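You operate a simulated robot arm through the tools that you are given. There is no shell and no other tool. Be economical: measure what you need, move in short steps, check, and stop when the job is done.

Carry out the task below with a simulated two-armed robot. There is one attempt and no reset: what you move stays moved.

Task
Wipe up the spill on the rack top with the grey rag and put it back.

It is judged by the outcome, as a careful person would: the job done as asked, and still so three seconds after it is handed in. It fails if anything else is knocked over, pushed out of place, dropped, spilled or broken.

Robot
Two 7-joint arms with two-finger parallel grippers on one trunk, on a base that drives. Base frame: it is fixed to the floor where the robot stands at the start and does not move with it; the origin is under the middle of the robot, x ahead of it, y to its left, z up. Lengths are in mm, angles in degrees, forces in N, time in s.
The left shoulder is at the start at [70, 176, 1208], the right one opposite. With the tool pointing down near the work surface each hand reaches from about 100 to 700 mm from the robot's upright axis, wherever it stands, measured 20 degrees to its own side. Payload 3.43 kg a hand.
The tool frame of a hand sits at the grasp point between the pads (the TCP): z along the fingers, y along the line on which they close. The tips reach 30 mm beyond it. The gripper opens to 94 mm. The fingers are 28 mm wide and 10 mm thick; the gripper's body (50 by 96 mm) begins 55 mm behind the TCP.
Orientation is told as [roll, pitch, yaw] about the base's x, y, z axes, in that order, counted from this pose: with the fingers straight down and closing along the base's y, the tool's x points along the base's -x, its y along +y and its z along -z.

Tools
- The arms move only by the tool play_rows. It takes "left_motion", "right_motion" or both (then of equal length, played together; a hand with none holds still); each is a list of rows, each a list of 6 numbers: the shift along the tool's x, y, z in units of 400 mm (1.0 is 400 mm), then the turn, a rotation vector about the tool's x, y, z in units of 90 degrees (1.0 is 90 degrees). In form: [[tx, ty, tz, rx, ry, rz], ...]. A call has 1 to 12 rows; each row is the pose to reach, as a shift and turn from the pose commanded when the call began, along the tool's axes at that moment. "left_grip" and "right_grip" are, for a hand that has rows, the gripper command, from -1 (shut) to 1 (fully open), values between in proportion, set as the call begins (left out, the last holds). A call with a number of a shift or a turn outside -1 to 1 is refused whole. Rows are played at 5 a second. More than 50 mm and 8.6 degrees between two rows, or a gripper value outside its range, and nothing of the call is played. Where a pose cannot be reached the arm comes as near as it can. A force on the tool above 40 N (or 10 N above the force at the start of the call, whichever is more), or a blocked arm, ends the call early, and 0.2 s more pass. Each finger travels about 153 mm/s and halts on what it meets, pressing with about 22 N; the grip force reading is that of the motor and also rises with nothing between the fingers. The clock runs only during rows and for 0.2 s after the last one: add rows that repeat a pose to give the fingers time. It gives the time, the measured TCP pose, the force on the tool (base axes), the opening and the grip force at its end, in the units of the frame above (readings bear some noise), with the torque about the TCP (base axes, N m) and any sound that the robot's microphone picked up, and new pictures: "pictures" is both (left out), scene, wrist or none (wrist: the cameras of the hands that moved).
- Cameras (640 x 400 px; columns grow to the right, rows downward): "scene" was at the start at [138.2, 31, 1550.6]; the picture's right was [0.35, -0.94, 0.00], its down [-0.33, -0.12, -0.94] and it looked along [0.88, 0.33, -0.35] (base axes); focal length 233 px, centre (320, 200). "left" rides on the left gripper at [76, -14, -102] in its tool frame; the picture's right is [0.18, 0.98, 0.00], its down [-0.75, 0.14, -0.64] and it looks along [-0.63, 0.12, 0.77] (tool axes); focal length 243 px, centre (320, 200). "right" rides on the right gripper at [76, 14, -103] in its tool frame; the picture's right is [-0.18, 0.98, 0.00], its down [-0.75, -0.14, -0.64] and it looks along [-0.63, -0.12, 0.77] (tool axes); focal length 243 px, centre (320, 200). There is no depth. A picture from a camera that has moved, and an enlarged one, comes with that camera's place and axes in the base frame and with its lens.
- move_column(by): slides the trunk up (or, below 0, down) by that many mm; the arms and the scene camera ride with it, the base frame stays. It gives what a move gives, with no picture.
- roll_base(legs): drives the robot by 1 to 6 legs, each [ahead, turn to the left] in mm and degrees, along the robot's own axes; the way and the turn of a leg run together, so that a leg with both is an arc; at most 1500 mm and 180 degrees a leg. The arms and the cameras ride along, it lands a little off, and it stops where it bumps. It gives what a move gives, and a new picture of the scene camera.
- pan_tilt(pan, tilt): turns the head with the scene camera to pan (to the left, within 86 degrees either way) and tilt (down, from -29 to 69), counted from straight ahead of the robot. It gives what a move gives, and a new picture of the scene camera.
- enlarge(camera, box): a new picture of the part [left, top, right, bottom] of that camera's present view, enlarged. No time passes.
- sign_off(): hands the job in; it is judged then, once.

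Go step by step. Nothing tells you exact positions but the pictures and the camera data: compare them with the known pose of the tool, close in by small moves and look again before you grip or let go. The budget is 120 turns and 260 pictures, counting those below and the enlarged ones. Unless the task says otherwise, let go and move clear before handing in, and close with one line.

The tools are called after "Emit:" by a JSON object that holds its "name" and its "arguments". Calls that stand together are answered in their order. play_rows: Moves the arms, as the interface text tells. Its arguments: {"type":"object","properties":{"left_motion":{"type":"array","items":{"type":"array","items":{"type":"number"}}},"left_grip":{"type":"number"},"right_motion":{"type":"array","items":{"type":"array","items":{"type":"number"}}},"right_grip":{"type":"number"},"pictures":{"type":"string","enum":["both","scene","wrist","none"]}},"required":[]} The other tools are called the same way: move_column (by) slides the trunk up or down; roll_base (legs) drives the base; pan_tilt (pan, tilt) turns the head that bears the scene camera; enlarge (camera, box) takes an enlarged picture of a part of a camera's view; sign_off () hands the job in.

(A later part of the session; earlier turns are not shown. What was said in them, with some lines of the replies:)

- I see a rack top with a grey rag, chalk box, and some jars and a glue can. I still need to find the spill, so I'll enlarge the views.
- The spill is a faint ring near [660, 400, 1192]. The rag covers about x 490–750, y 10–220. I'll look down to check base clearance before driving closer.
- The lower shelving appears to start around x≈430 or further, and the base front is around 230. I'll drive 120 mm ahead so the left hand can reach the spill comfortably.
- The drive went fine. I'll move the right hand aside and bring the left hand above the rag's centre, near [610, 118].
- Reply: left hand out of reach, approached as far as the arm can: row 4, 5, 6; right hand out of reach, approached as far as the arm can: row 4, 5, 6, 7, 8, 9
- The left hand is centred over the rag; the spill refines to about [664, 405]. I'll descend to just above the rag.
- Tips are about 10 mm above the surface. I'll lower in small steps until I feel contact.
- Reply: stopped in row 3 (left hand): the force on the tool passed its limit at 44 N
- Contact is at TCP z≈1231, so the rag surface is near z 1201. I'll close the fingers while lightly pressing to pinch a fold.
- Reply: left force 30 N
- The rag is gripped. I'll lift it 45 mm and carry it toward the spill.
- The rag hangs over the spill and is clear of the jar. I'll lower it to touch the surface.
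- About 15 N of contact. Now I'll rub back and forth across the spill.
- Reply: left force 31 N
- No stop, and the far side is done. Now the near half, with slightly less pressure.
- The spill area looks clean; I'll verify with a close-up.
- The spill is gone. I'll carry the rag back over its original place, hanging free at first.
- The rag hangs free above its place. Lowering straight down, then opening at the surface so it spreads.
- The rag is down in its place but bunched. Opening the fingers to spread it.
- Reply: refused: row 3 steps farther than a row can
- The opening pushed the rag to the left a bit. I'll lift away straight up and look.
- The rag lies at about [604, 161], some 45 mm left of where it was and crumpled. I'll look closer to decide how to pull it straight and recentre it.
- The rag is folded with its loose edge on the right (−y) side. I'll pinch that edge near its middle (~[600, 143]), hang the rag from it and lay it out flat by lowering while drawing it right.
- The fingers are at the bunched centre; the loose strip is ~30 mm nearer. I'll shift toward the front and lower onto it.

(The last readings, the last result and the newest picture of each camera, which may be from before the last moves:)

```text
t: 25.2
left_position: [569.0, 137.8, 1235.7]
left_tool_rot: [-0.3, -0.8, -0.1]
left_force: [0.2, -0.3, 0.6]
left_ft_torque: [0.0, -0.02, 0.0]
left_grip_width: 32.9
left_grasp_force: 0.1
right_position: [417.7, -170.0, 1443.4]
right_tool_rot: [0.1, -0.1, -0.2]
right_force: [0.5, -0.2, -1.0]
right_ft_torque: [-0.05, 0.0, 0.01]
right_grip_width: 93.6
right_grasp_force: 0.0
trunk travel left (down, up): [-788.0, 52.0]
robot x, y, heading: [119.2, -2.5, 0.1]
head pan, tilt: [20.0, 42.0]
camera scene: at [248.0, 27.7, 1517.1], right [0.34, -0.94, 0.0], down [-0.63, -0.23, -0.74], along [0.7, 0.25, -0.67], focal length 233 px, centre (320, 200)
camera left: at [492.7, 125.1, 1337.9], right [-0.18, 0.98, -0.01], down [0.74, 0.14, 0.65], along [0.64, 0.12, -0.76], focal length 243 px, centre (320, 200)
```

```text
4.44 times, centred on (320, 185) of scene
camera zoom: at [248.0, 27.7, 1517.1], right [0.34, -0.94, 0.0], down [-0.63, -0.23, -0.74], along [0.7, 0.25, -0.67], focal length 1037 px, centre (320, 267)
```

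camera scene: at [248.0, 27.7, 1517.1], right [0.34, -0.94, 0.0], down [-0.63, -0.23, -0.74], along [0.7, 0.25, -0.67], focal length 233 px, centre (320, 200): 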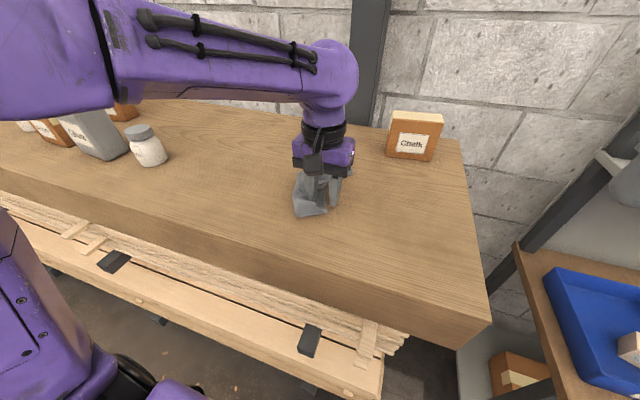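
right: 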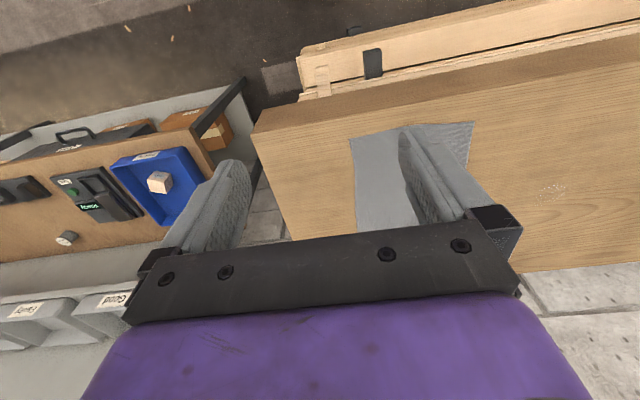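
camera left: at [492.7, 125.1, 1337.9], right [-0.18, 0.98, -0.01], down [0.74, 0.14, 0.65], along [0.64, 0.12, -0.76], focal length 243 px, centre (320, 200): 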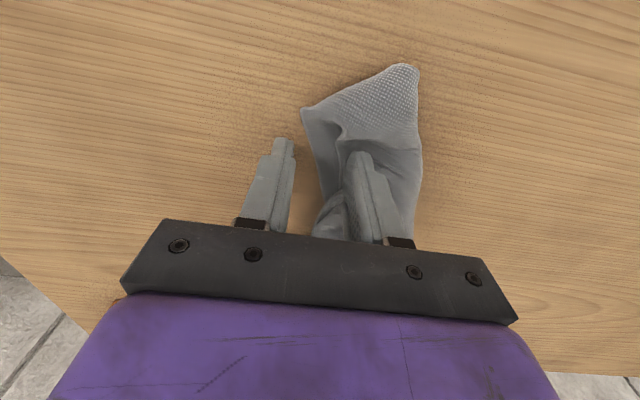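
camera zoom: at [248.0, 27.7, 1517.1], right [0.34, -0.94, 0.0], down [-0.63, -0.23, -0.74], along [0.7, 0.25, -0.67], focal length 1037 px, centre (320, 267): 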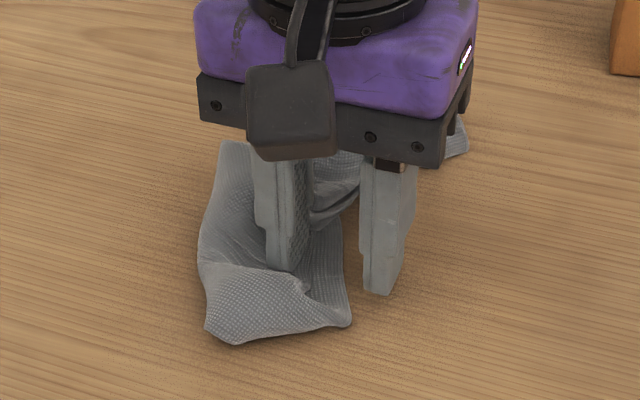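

The loose edge lies between the fingers. Press lightly and close.

Emit:
{"name": "play_rows", "arguments": {"left_motion": [[0, 0, 0.009, 0, 0, 0], [0, 0, 0.009, 0, 0, 0]], "pictures": "none"}}

Emit:
{"name": "play_rows", "arguments": {"left_motion": [[0, 0, 0, 0, 0, 0], [0, 0, 0, 0, 0, 0], [0, 0, 0, 0, 0, 0]], "left_grip": -1, "pictures": "none"}}

Emit:
{"name": "play_rows", "arguments": {"left_motion": [[0, 0, -0.1, 0, 0, 0], [0, 0, -0.2, 0, 0, 0], [0, 0, -0.3, 0, 0, 0], [0, 0, -0.4, 0, 0, 0], [0, 0, -0.5, 0, 0, 0], [0, 0, -0.5, 0, 0, 0], [0, 0, -0.5, 0, 0, 0]]}}

Emit:
{"name": "enlarge", "arguments": {"camera": "scene", "box": [240, 60, 440, 240]}}

```text
t: 25.9
left_position: [570.5, 137.4, 1232.0]
left_tool_rot: [-0.1, -0.9, -0.1]
left_force: [0.2, 0.1, 12.6]
left_ft_torque: [0.27, -0.1, -0.02]
left_grip_width: 33.3
left_grasp_force: 0.5
right_position: [419.3, -172.8, 1443.5]
right_tool_rot: [0.1, -0.2, -0.1]
right_force: [-0.4, 0.6, 0.1]
right_ft_torque: [-0.02, 0.0, -0.01]
right_grip_width: 94.1
right_grasp_force: 0.0
trunk travel left (down, up): [-788.0, 52.0]
robot x, y, heading: [120.0, 1.0, -0.3]
head pan, tilt: [20.0, 42.0]
```

```text
t: 26.6
left_position: [569.5, 136.7, 1231.4]
left_tool_rot: [-0.1, -0.8, 0.0]
left_force: [1.6, 4.2, 18.5]
left_ft_torque: [0.21, -0.16, 0.04]
left_grip_width: 1.8
left_grasp_force: 22.1
right_position: [418.5, -171.4, 1444.0]
right_tool_rot: [0.2, -0.1, 0.0]
right_force: [0.6, -0.6, 0.3]
right_ft_torque: [-0.03, 0.02, 0.0]
right_grip_width: 94.1
right_grasp_force: 0.3
trunk travel left (down, up): [-788.0, 52.0]
robot x, y, heading: [118.9, 0.5, -0.1]
head pan, tilt: [20.0, 42.0]
```

```text
t: 28.2
left_position: [568.3, 139.2, 1431.2]
left_tool_rot: [-0.1, -0.9, -0.1]
left_force: [-0.6, 0.0, 0.0]
left_ft_torque: [-0.02, 0.04, -0.03]
left_grip_width: 1.4
left_grasp_force: 22.4
right_position: [419.6, -172.4, 1443.9]
right_tool_rot: [0.3, -0.2, -0.1]
right_force: [-0.2, 0.2, 0.0]
right_ft_torque: [-0.01, -0.03, -0.01]
right_grip_width: 94.1
right_grasp_force: 0.1
trunk travel left (down, up): [-788.0, 52.0]
robot x, y, heading: [117.1, 1.1, -0.4]
head pan, tilt: [20.0, 42.0]
camera scene: at [249.1, 26.9, 1517.1], right [0.34, -0.94, 0.0], down [-0.63, -0.23, -0.74], along [0.7, 0.25, -0.67], focal length 233 px, centre (320, 200)
camera left: at [490.5, 126.7, 1534.6], right [-0.18, 0.98, 0.0], down [0.75, 0.14, 0.65], along [0.64, 0.12, -0.76], focal length 243 px, centre (320, 200)
```

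scene: 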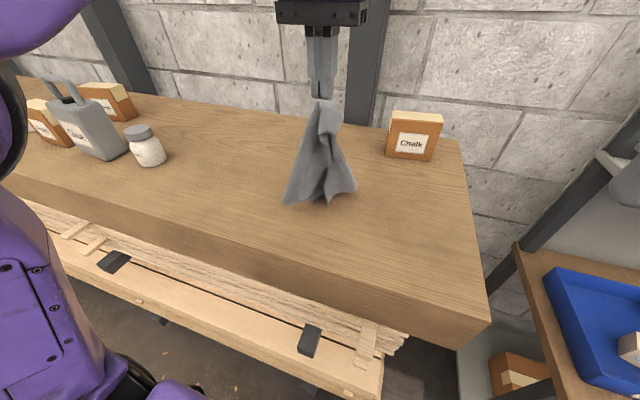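
left: 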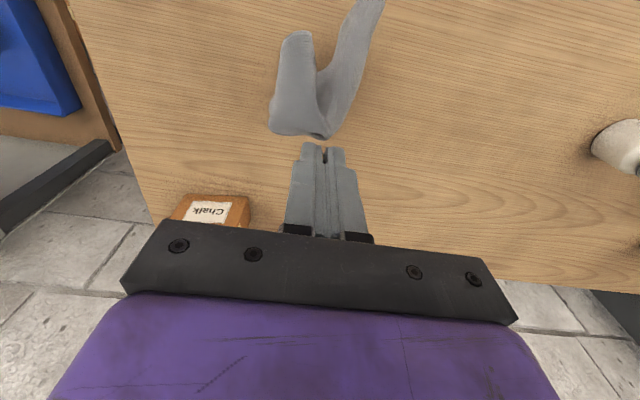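

```text
2.22 times, centred on (340, 150) of scene
camera zoom: at [249.1, 26.9, 1517.1], right [0.34, -0.94, 0.0], down [-0.63, -0.23, -0.74], along [0.7, 0.25, -0.67], focal length 518 px, centre (276, 311)
```

zoom: 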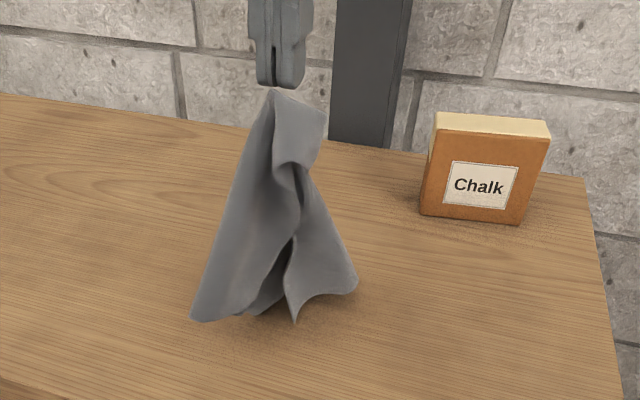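

The rag appears to hang from the very tips. I'll check that it is still held.

Emit:
{"name": "play_rows", "arguments": {"left_motion": [[0, 0, 0, 0, 0, 0], [0, 0, 0, 0, 0, 0]]}}

```text
t: 28.9
left_position: [567.8, 140.5, 1433.3]
left_tool_rot: [0.0, -0.8, 0.0]
left_force: [-0.5, 0.6, 0.2]
left_ft_torque: [-0.05, -0.01, 0.01]
left_grip_width: 1.6
left_grasp_force: 21.8
right_position: [420.2, -171.9, 1444.0]
right_tool_rot: [0.2, -0.2, -0.2]
right_force: [-0.7, -0.4, -0.2]
right_ft_torque: [0.0, 0.03, 0.02]
right_grip_width: 93.9
right_grasp_force: 0.0
trunk travel left (down, up): [-788.0, 52.0]
robot x, y, heading: [124.2, -0.6, -0.0]
head pan, tilt: [20.0, 42.0]
camera scene: at [249.1, 26.6, 1517.1], right [0.34, -0.94, 0.0], down [-0.63, -0.23, -0.74], along [0.7, 0.25, -0.67], focal length 233 px, centre (320, 200)
camera left: at [490.5, 126.5, 1534.5], right [-0.18, 0.98, 0.0], down [0.75, 0.14, 0.65], along [0.64, 0.12, -0.76], focal length 243 px, centre (320, 200)
```

scene: 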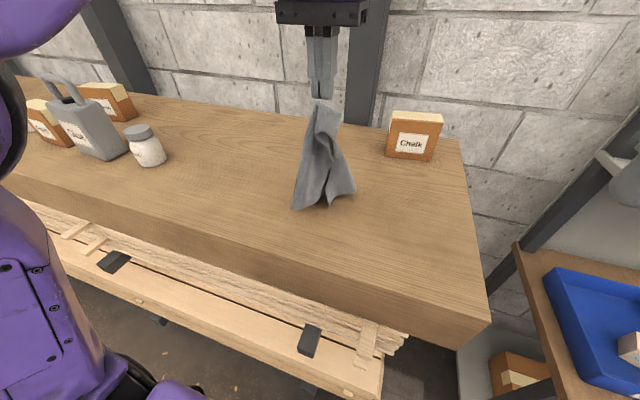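
left: 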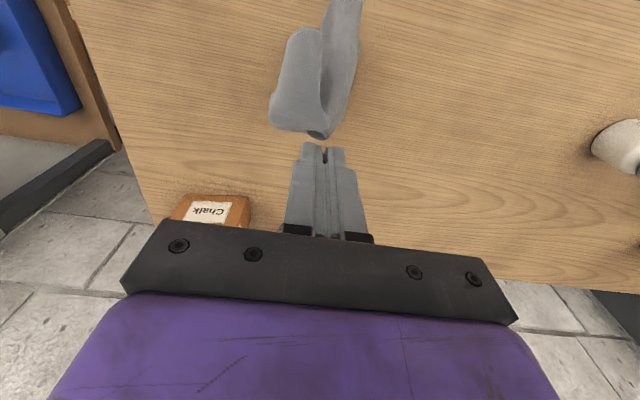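

Still held by its edge. I'll shift left, then lower while drawing right so that it lays out flat with its centre at the original spot.

Emit:
{"name": "play_rows", "arguments": {"left_motion": [[-0.028, 0.08, 0, 0, 0, 0], [-0.055, 0.165, 0, 0, 0, 0], [-0.055, 0.165, 0, 0, 0, 0], [-0.055, 0.165, 0, 0, 0, 0], [-0.055, 0.165, 0, 0, 0, 0], [-0.055, 0.165, 0, 0, 0, 0]], "pictures": "none"}}

Emit:
{"name": "play_rows", "arguments": {"left_motion": [[0, -0.02, 0.06, 0, 0, 0], [0, -0.06, 0.12, 0, 0, 0], [0, -0.11, 0.18, 0, 0, 0], [0, -0.165, 0.24, 0, 0, 0], [0, -0.22, 0.3, 0, 0, 0], [0, -0.275, 0.36, 0, 0, 0], [0, -0.33, 0.41, 0, 0, 0], [0, -0.39, 0.45, 0, 0, 0], [0, -0.44, 0.48, 0, 0, 0], [0, -0.44, 0.48, 0, 0, 0]]}}

Emit:
{"name": "enlarge", "arguments": {"camera": "scene", "box": [220, 100, 480, 270]}}

```text
t: 30.2
left_position: [588.8, 205.3, 1432.6]
left_tool_rot: [-0.1, -0.8, 0.0]
left_force: [-0.8, 0.1, -0.2]
left_ft_torque: [-0.01, 0.01, 0.03]
left_grip_width: 1.6
left_grasp_force: 21.7
right_position: [421.0, -171.8, 1443.4]
right_tool_rot: [0.2, -0.2, -0.1]
right_force: [0.4, 0.5, 0.1]
right_ft_torque: [0.02, -0.01, 0.02]
right_grip_width: 93.9
right_grasp_force: 0.1
trunk travel left (down, up): [-788.0, 52.0]
robot x, y, heading: [118.8, -1.2, 0.3]
head pan, tilt: [20.0, 42.0]
```

```text
t: 32.5
left_position: [592.1, 30.0, 1240.6]
left_tool_rot: [-0.2, -0.8, 0.0]
left_force: [0.4, -0.6, -0.5]
left_ft_torque: [-0.03, 0.0, 0.0]
left_grip_width: 1.1
left_grasp_force: 22.1
right_position: [420.9, -170.2, 1443.4]
right_tool_rot: [0.2, -0.2, -0.1]
right_force: [0.1, 1.3, 0.5]
right_ft_torque: [0.0, -0.02, 0.01]
right_grip_width: 94.2
right_grasp_force: 0.2
trunk travel left (down, up): [-788.0, 52.0]
robot x, y, heading: [122.6, -0.6, -0.4]
head pan, tilt: [20.0, 42.0]
camera scene: at [248.9, 26.8, 1517.1], right [0.34, -0.94, 0.0], down [-0.63, -0.23, -0.74], along [0.7, 0.25, -0.67], focal length 233 px, centre (320, 200)
camera left: at [514.2, 15.6, 1343.6], right [-0.18, 0.98, 0.0], down [0.74, 0.14, 0.65], along [0.64, 0.12, -0.76], focal length 243 px, centre (320, 200)
```

scene: 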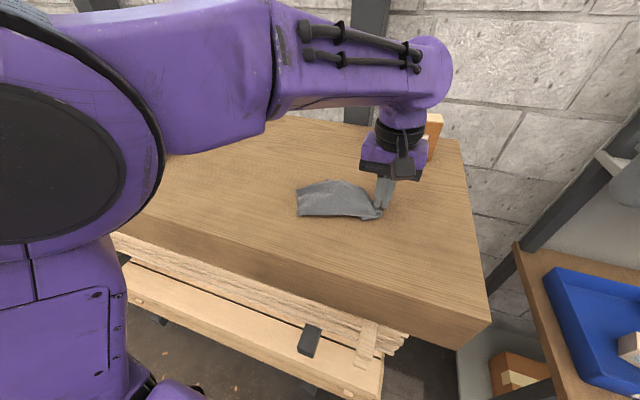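
left: 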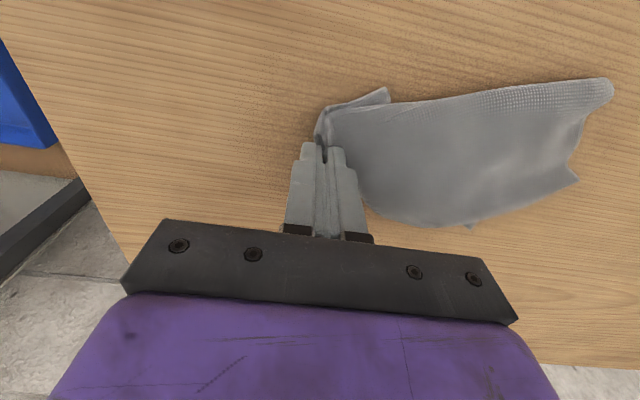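

```text
2.35 times, centred on (350, 185) of scene
camera zoom: at [248.9, 26.8, 1517.1], right [0.34, -0.94, 0.0], down [-0.63, -0.23, -0.74], along [0.7, 0.25, -0.67], focal length 549 px, centre (249, 235)
```

zoom: 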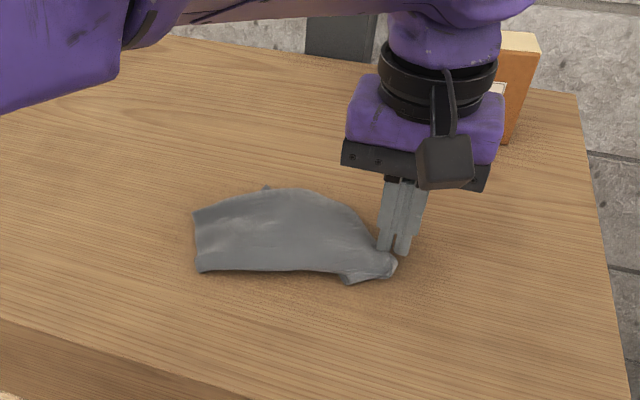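

The rag now lies mostly flat at its original place, centred near [580, 125]. I'll lower the last few mm, open slightly, and lift away.

Emit:
{"name": "play_rows", "arguments": {"left_motion": [[-0.02, 0, 0.006, 0, 0, 0], [-0.04, 0, 0.012, 0, 0, 0], [-0.04, 0, 0.012, 0, 0, 0]], "pictures": "none"}}

Emit:
{"name": "play_rows", "arguments": {"left_motion": [[0, 0, 0, 0, 0, 0], [0, 0, 0, 0, 0, 0]], "left_grip": -0.6, "pictures": "none"}}

Emit:
{"name": "play_rows", "arguments": {"left_motion": [[0, 0, -0.04, 0, 0, 0], [0, 0, -0.1, 0, 0, 0], [0, 0, -0.2, 0, 0, 0], [0, 0, -0.3, 0, 0, 0], [0, 0, -0.4, 0, 0, 0], [0.05, 0.1, -0.4, 0, 0, 0], [0.1, 0.2, -0.4, 0, 0, 0], [0.1, 0.3, -0.4, 0, 0, 0], [0.1, 0.4, -0.4, 0, 0, 0], [0.1, 0.5, -0.4, 0, 0, 0]]}}

Emit:
{"name": "enlarge", "arguments": {"camera": "scene", "box": [120, 80, 480, 280]}}

```text
t: 33.2
left_position: [607.8, 28.2, 1236.6]
left_tool_rot: [-0.1, -0.8, -0.1]
left_force: [0.5, -0.2, 0.8]
left_ft_torque: [0.01, 0.01, 0.01]
left_grip_width: 1.5
left_grasp_force: 21.9
right_position: [418.0, -171.4, 1444.5]
right_tool_rot: [0.2, -0.2, -0.1]
right_force: [1.4, -0.1, -0.7]
right_ft_torque: [0.0, 0.01, 0.02]
right_grip_width: 93.7
right_grasp_force: 0.0
trunk travel left (down, up): [-788.0, 52.0]
robot x, y, heading: [117.5, 1.8, -0.2]
head pan, tilt: [20.0, 42.0]
```

```text
t: 33.9
left_position: [607.3, 27.2, 1234.6]
left_tool_rot: [-0.2, -0.8, -0.1]
left_force: [-0.1, -0.2, 0.5]
left_ft_torque: [-0.03, -0.03, -0.04]
left_grip_width: 18.9
left_grasp_force: 0.1
right_position: [421.1, -173.0, 1444.4]
right_tool_rot: [0.2, -0.2, -0.1]
right_force: [-1.2, -0.8, -0.5]
right_ft_torque: [0.0, -0.01, -0.03]
right_grip_width: 94.2
right_grasp_force: 0.0
trunk travel left (down, up): [-788.0, 52.0]
robot x, y, heading: [121.0, -0.5, 0.1]
head pan, tilt: [20.0, 42.0]
```

```text
t: 36.0
left_position: [566.6, 231.1, 1396.3]
left_tool_rot: [-0.2, -0.8, -0.1]
left_force: [-1.0, -0.6, -0.9]
left_ft_torque: [-0.02, -0.05, 0.01]
left_grip_width: 19.0
left_grasp_force: 0.1
right_position: [418.7, -168.9, 1443.5]
right_tool_rot: [0.1, -0.2, -0.1]
right_force: [-0.7, -0.1, -0.3]
right_ft_torque: [-0.03, 0.02, -0.02]
right_grip_width: 94.0
right_grasp_force: 0.1
trunk travel left (down, up): [-788.0, 52.0]
robot x, y, heading: [118.7, -4.0, -0.1]
head pan, tilt: [20.0, 42.0]
camera scene: at [248.0, 29.1, 1517.1], right [0.34, -0.94, 0.0], down [-0.63, -0.23, -0.74], along [0.7, 0.25, -0.67], focal length 233 px, centre (320, 200)
camera left: at [489.6, 219.0, 1497.8], right [-0.18, 0.98, -0.01], down [0.74, 0.14, 0.65], along [0.64, 0.11, -0.76], focal length 243 px, centre (320, 200)
```

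scene: 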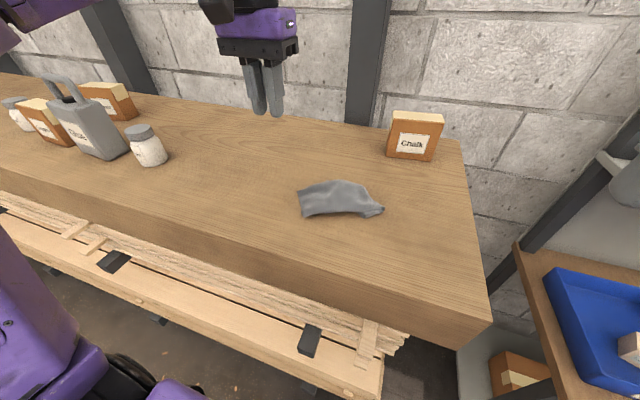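
left: 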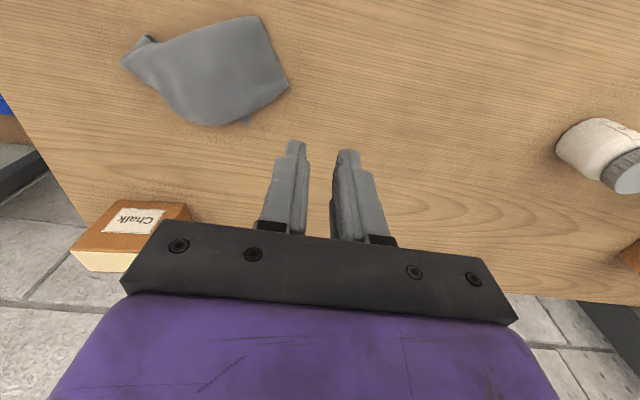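

```text
1.78 times, centred on (300, 180) of scene
camera zoom: at [248.0, 29.1, 1517.1], right [0.34, -0.94, 0.0], down [-0.63, -0.23, -0.74], along [0.7, 0.25, -0.67], focal length 415 px, centre (356, 236)
```

zoom: 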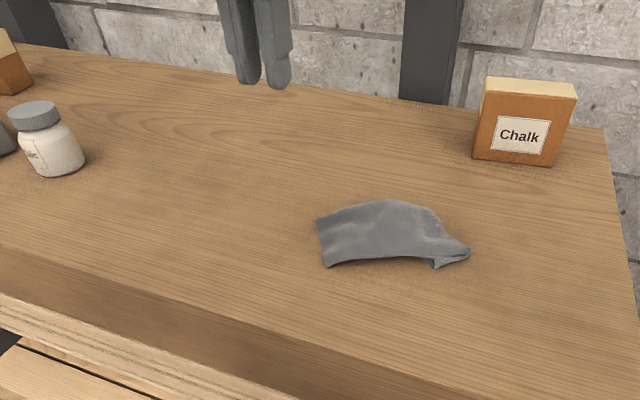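

The rag lies within its original footprint, and the jars and boxes haven't moved. One last close check of the wiped area.

Emit:
{"name": "enlarge", "arguments": {"camera": "left", "box": [360, 110, 520, 230]}}

Emit:
{"name": "enlarge", "arguments": {"camera": "scene", "box": [170, 110, 310, 200]}}

```text
3.33 times, centred on (440, 170) of left
camera zoom: at [489.6, 219.0, 1497.8], right [-0.18, 0.98, -0.01], down [0.74, 0.14, 0.65], along [0.64, 0.11, -0.76], focal length 809 px, centre (-80, 300)
```

zoom: 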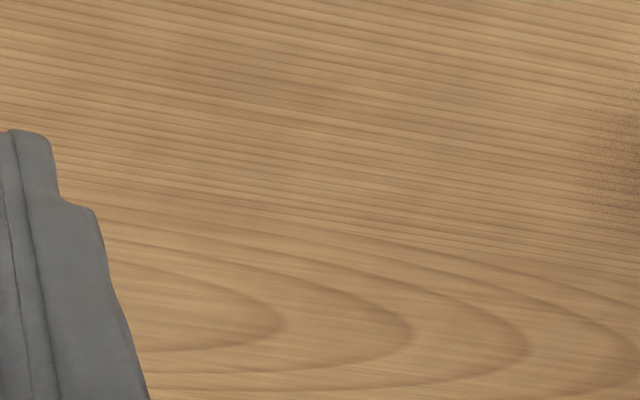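

```text
4.44 times, centred on (240, 155) of scene
camera zoom: at [248.0, 29.1, 1517.1], right [0.34, -0.94, 0.0], down [-0.63, -0.23, -0.74], along [0.7, 0.25, -0.67], focal length 1037 px, centre (676, 400)
```

zoom: 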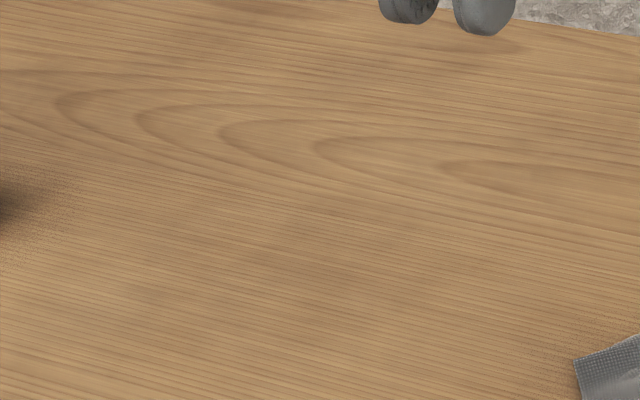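

The surface is clean, the rag is back in its place, and the hands are clear, so I'm handing in.

Emit:
{"name": "sign_off", "arguments": {}}

```text
The job is handed in.
```

I wiped up the spill and put the grey rag back on the rack top. It lies within its original spot but folded over, and its centre is about 35 mm closer to the front edge than before. Nothing else looks moved or knocked over.
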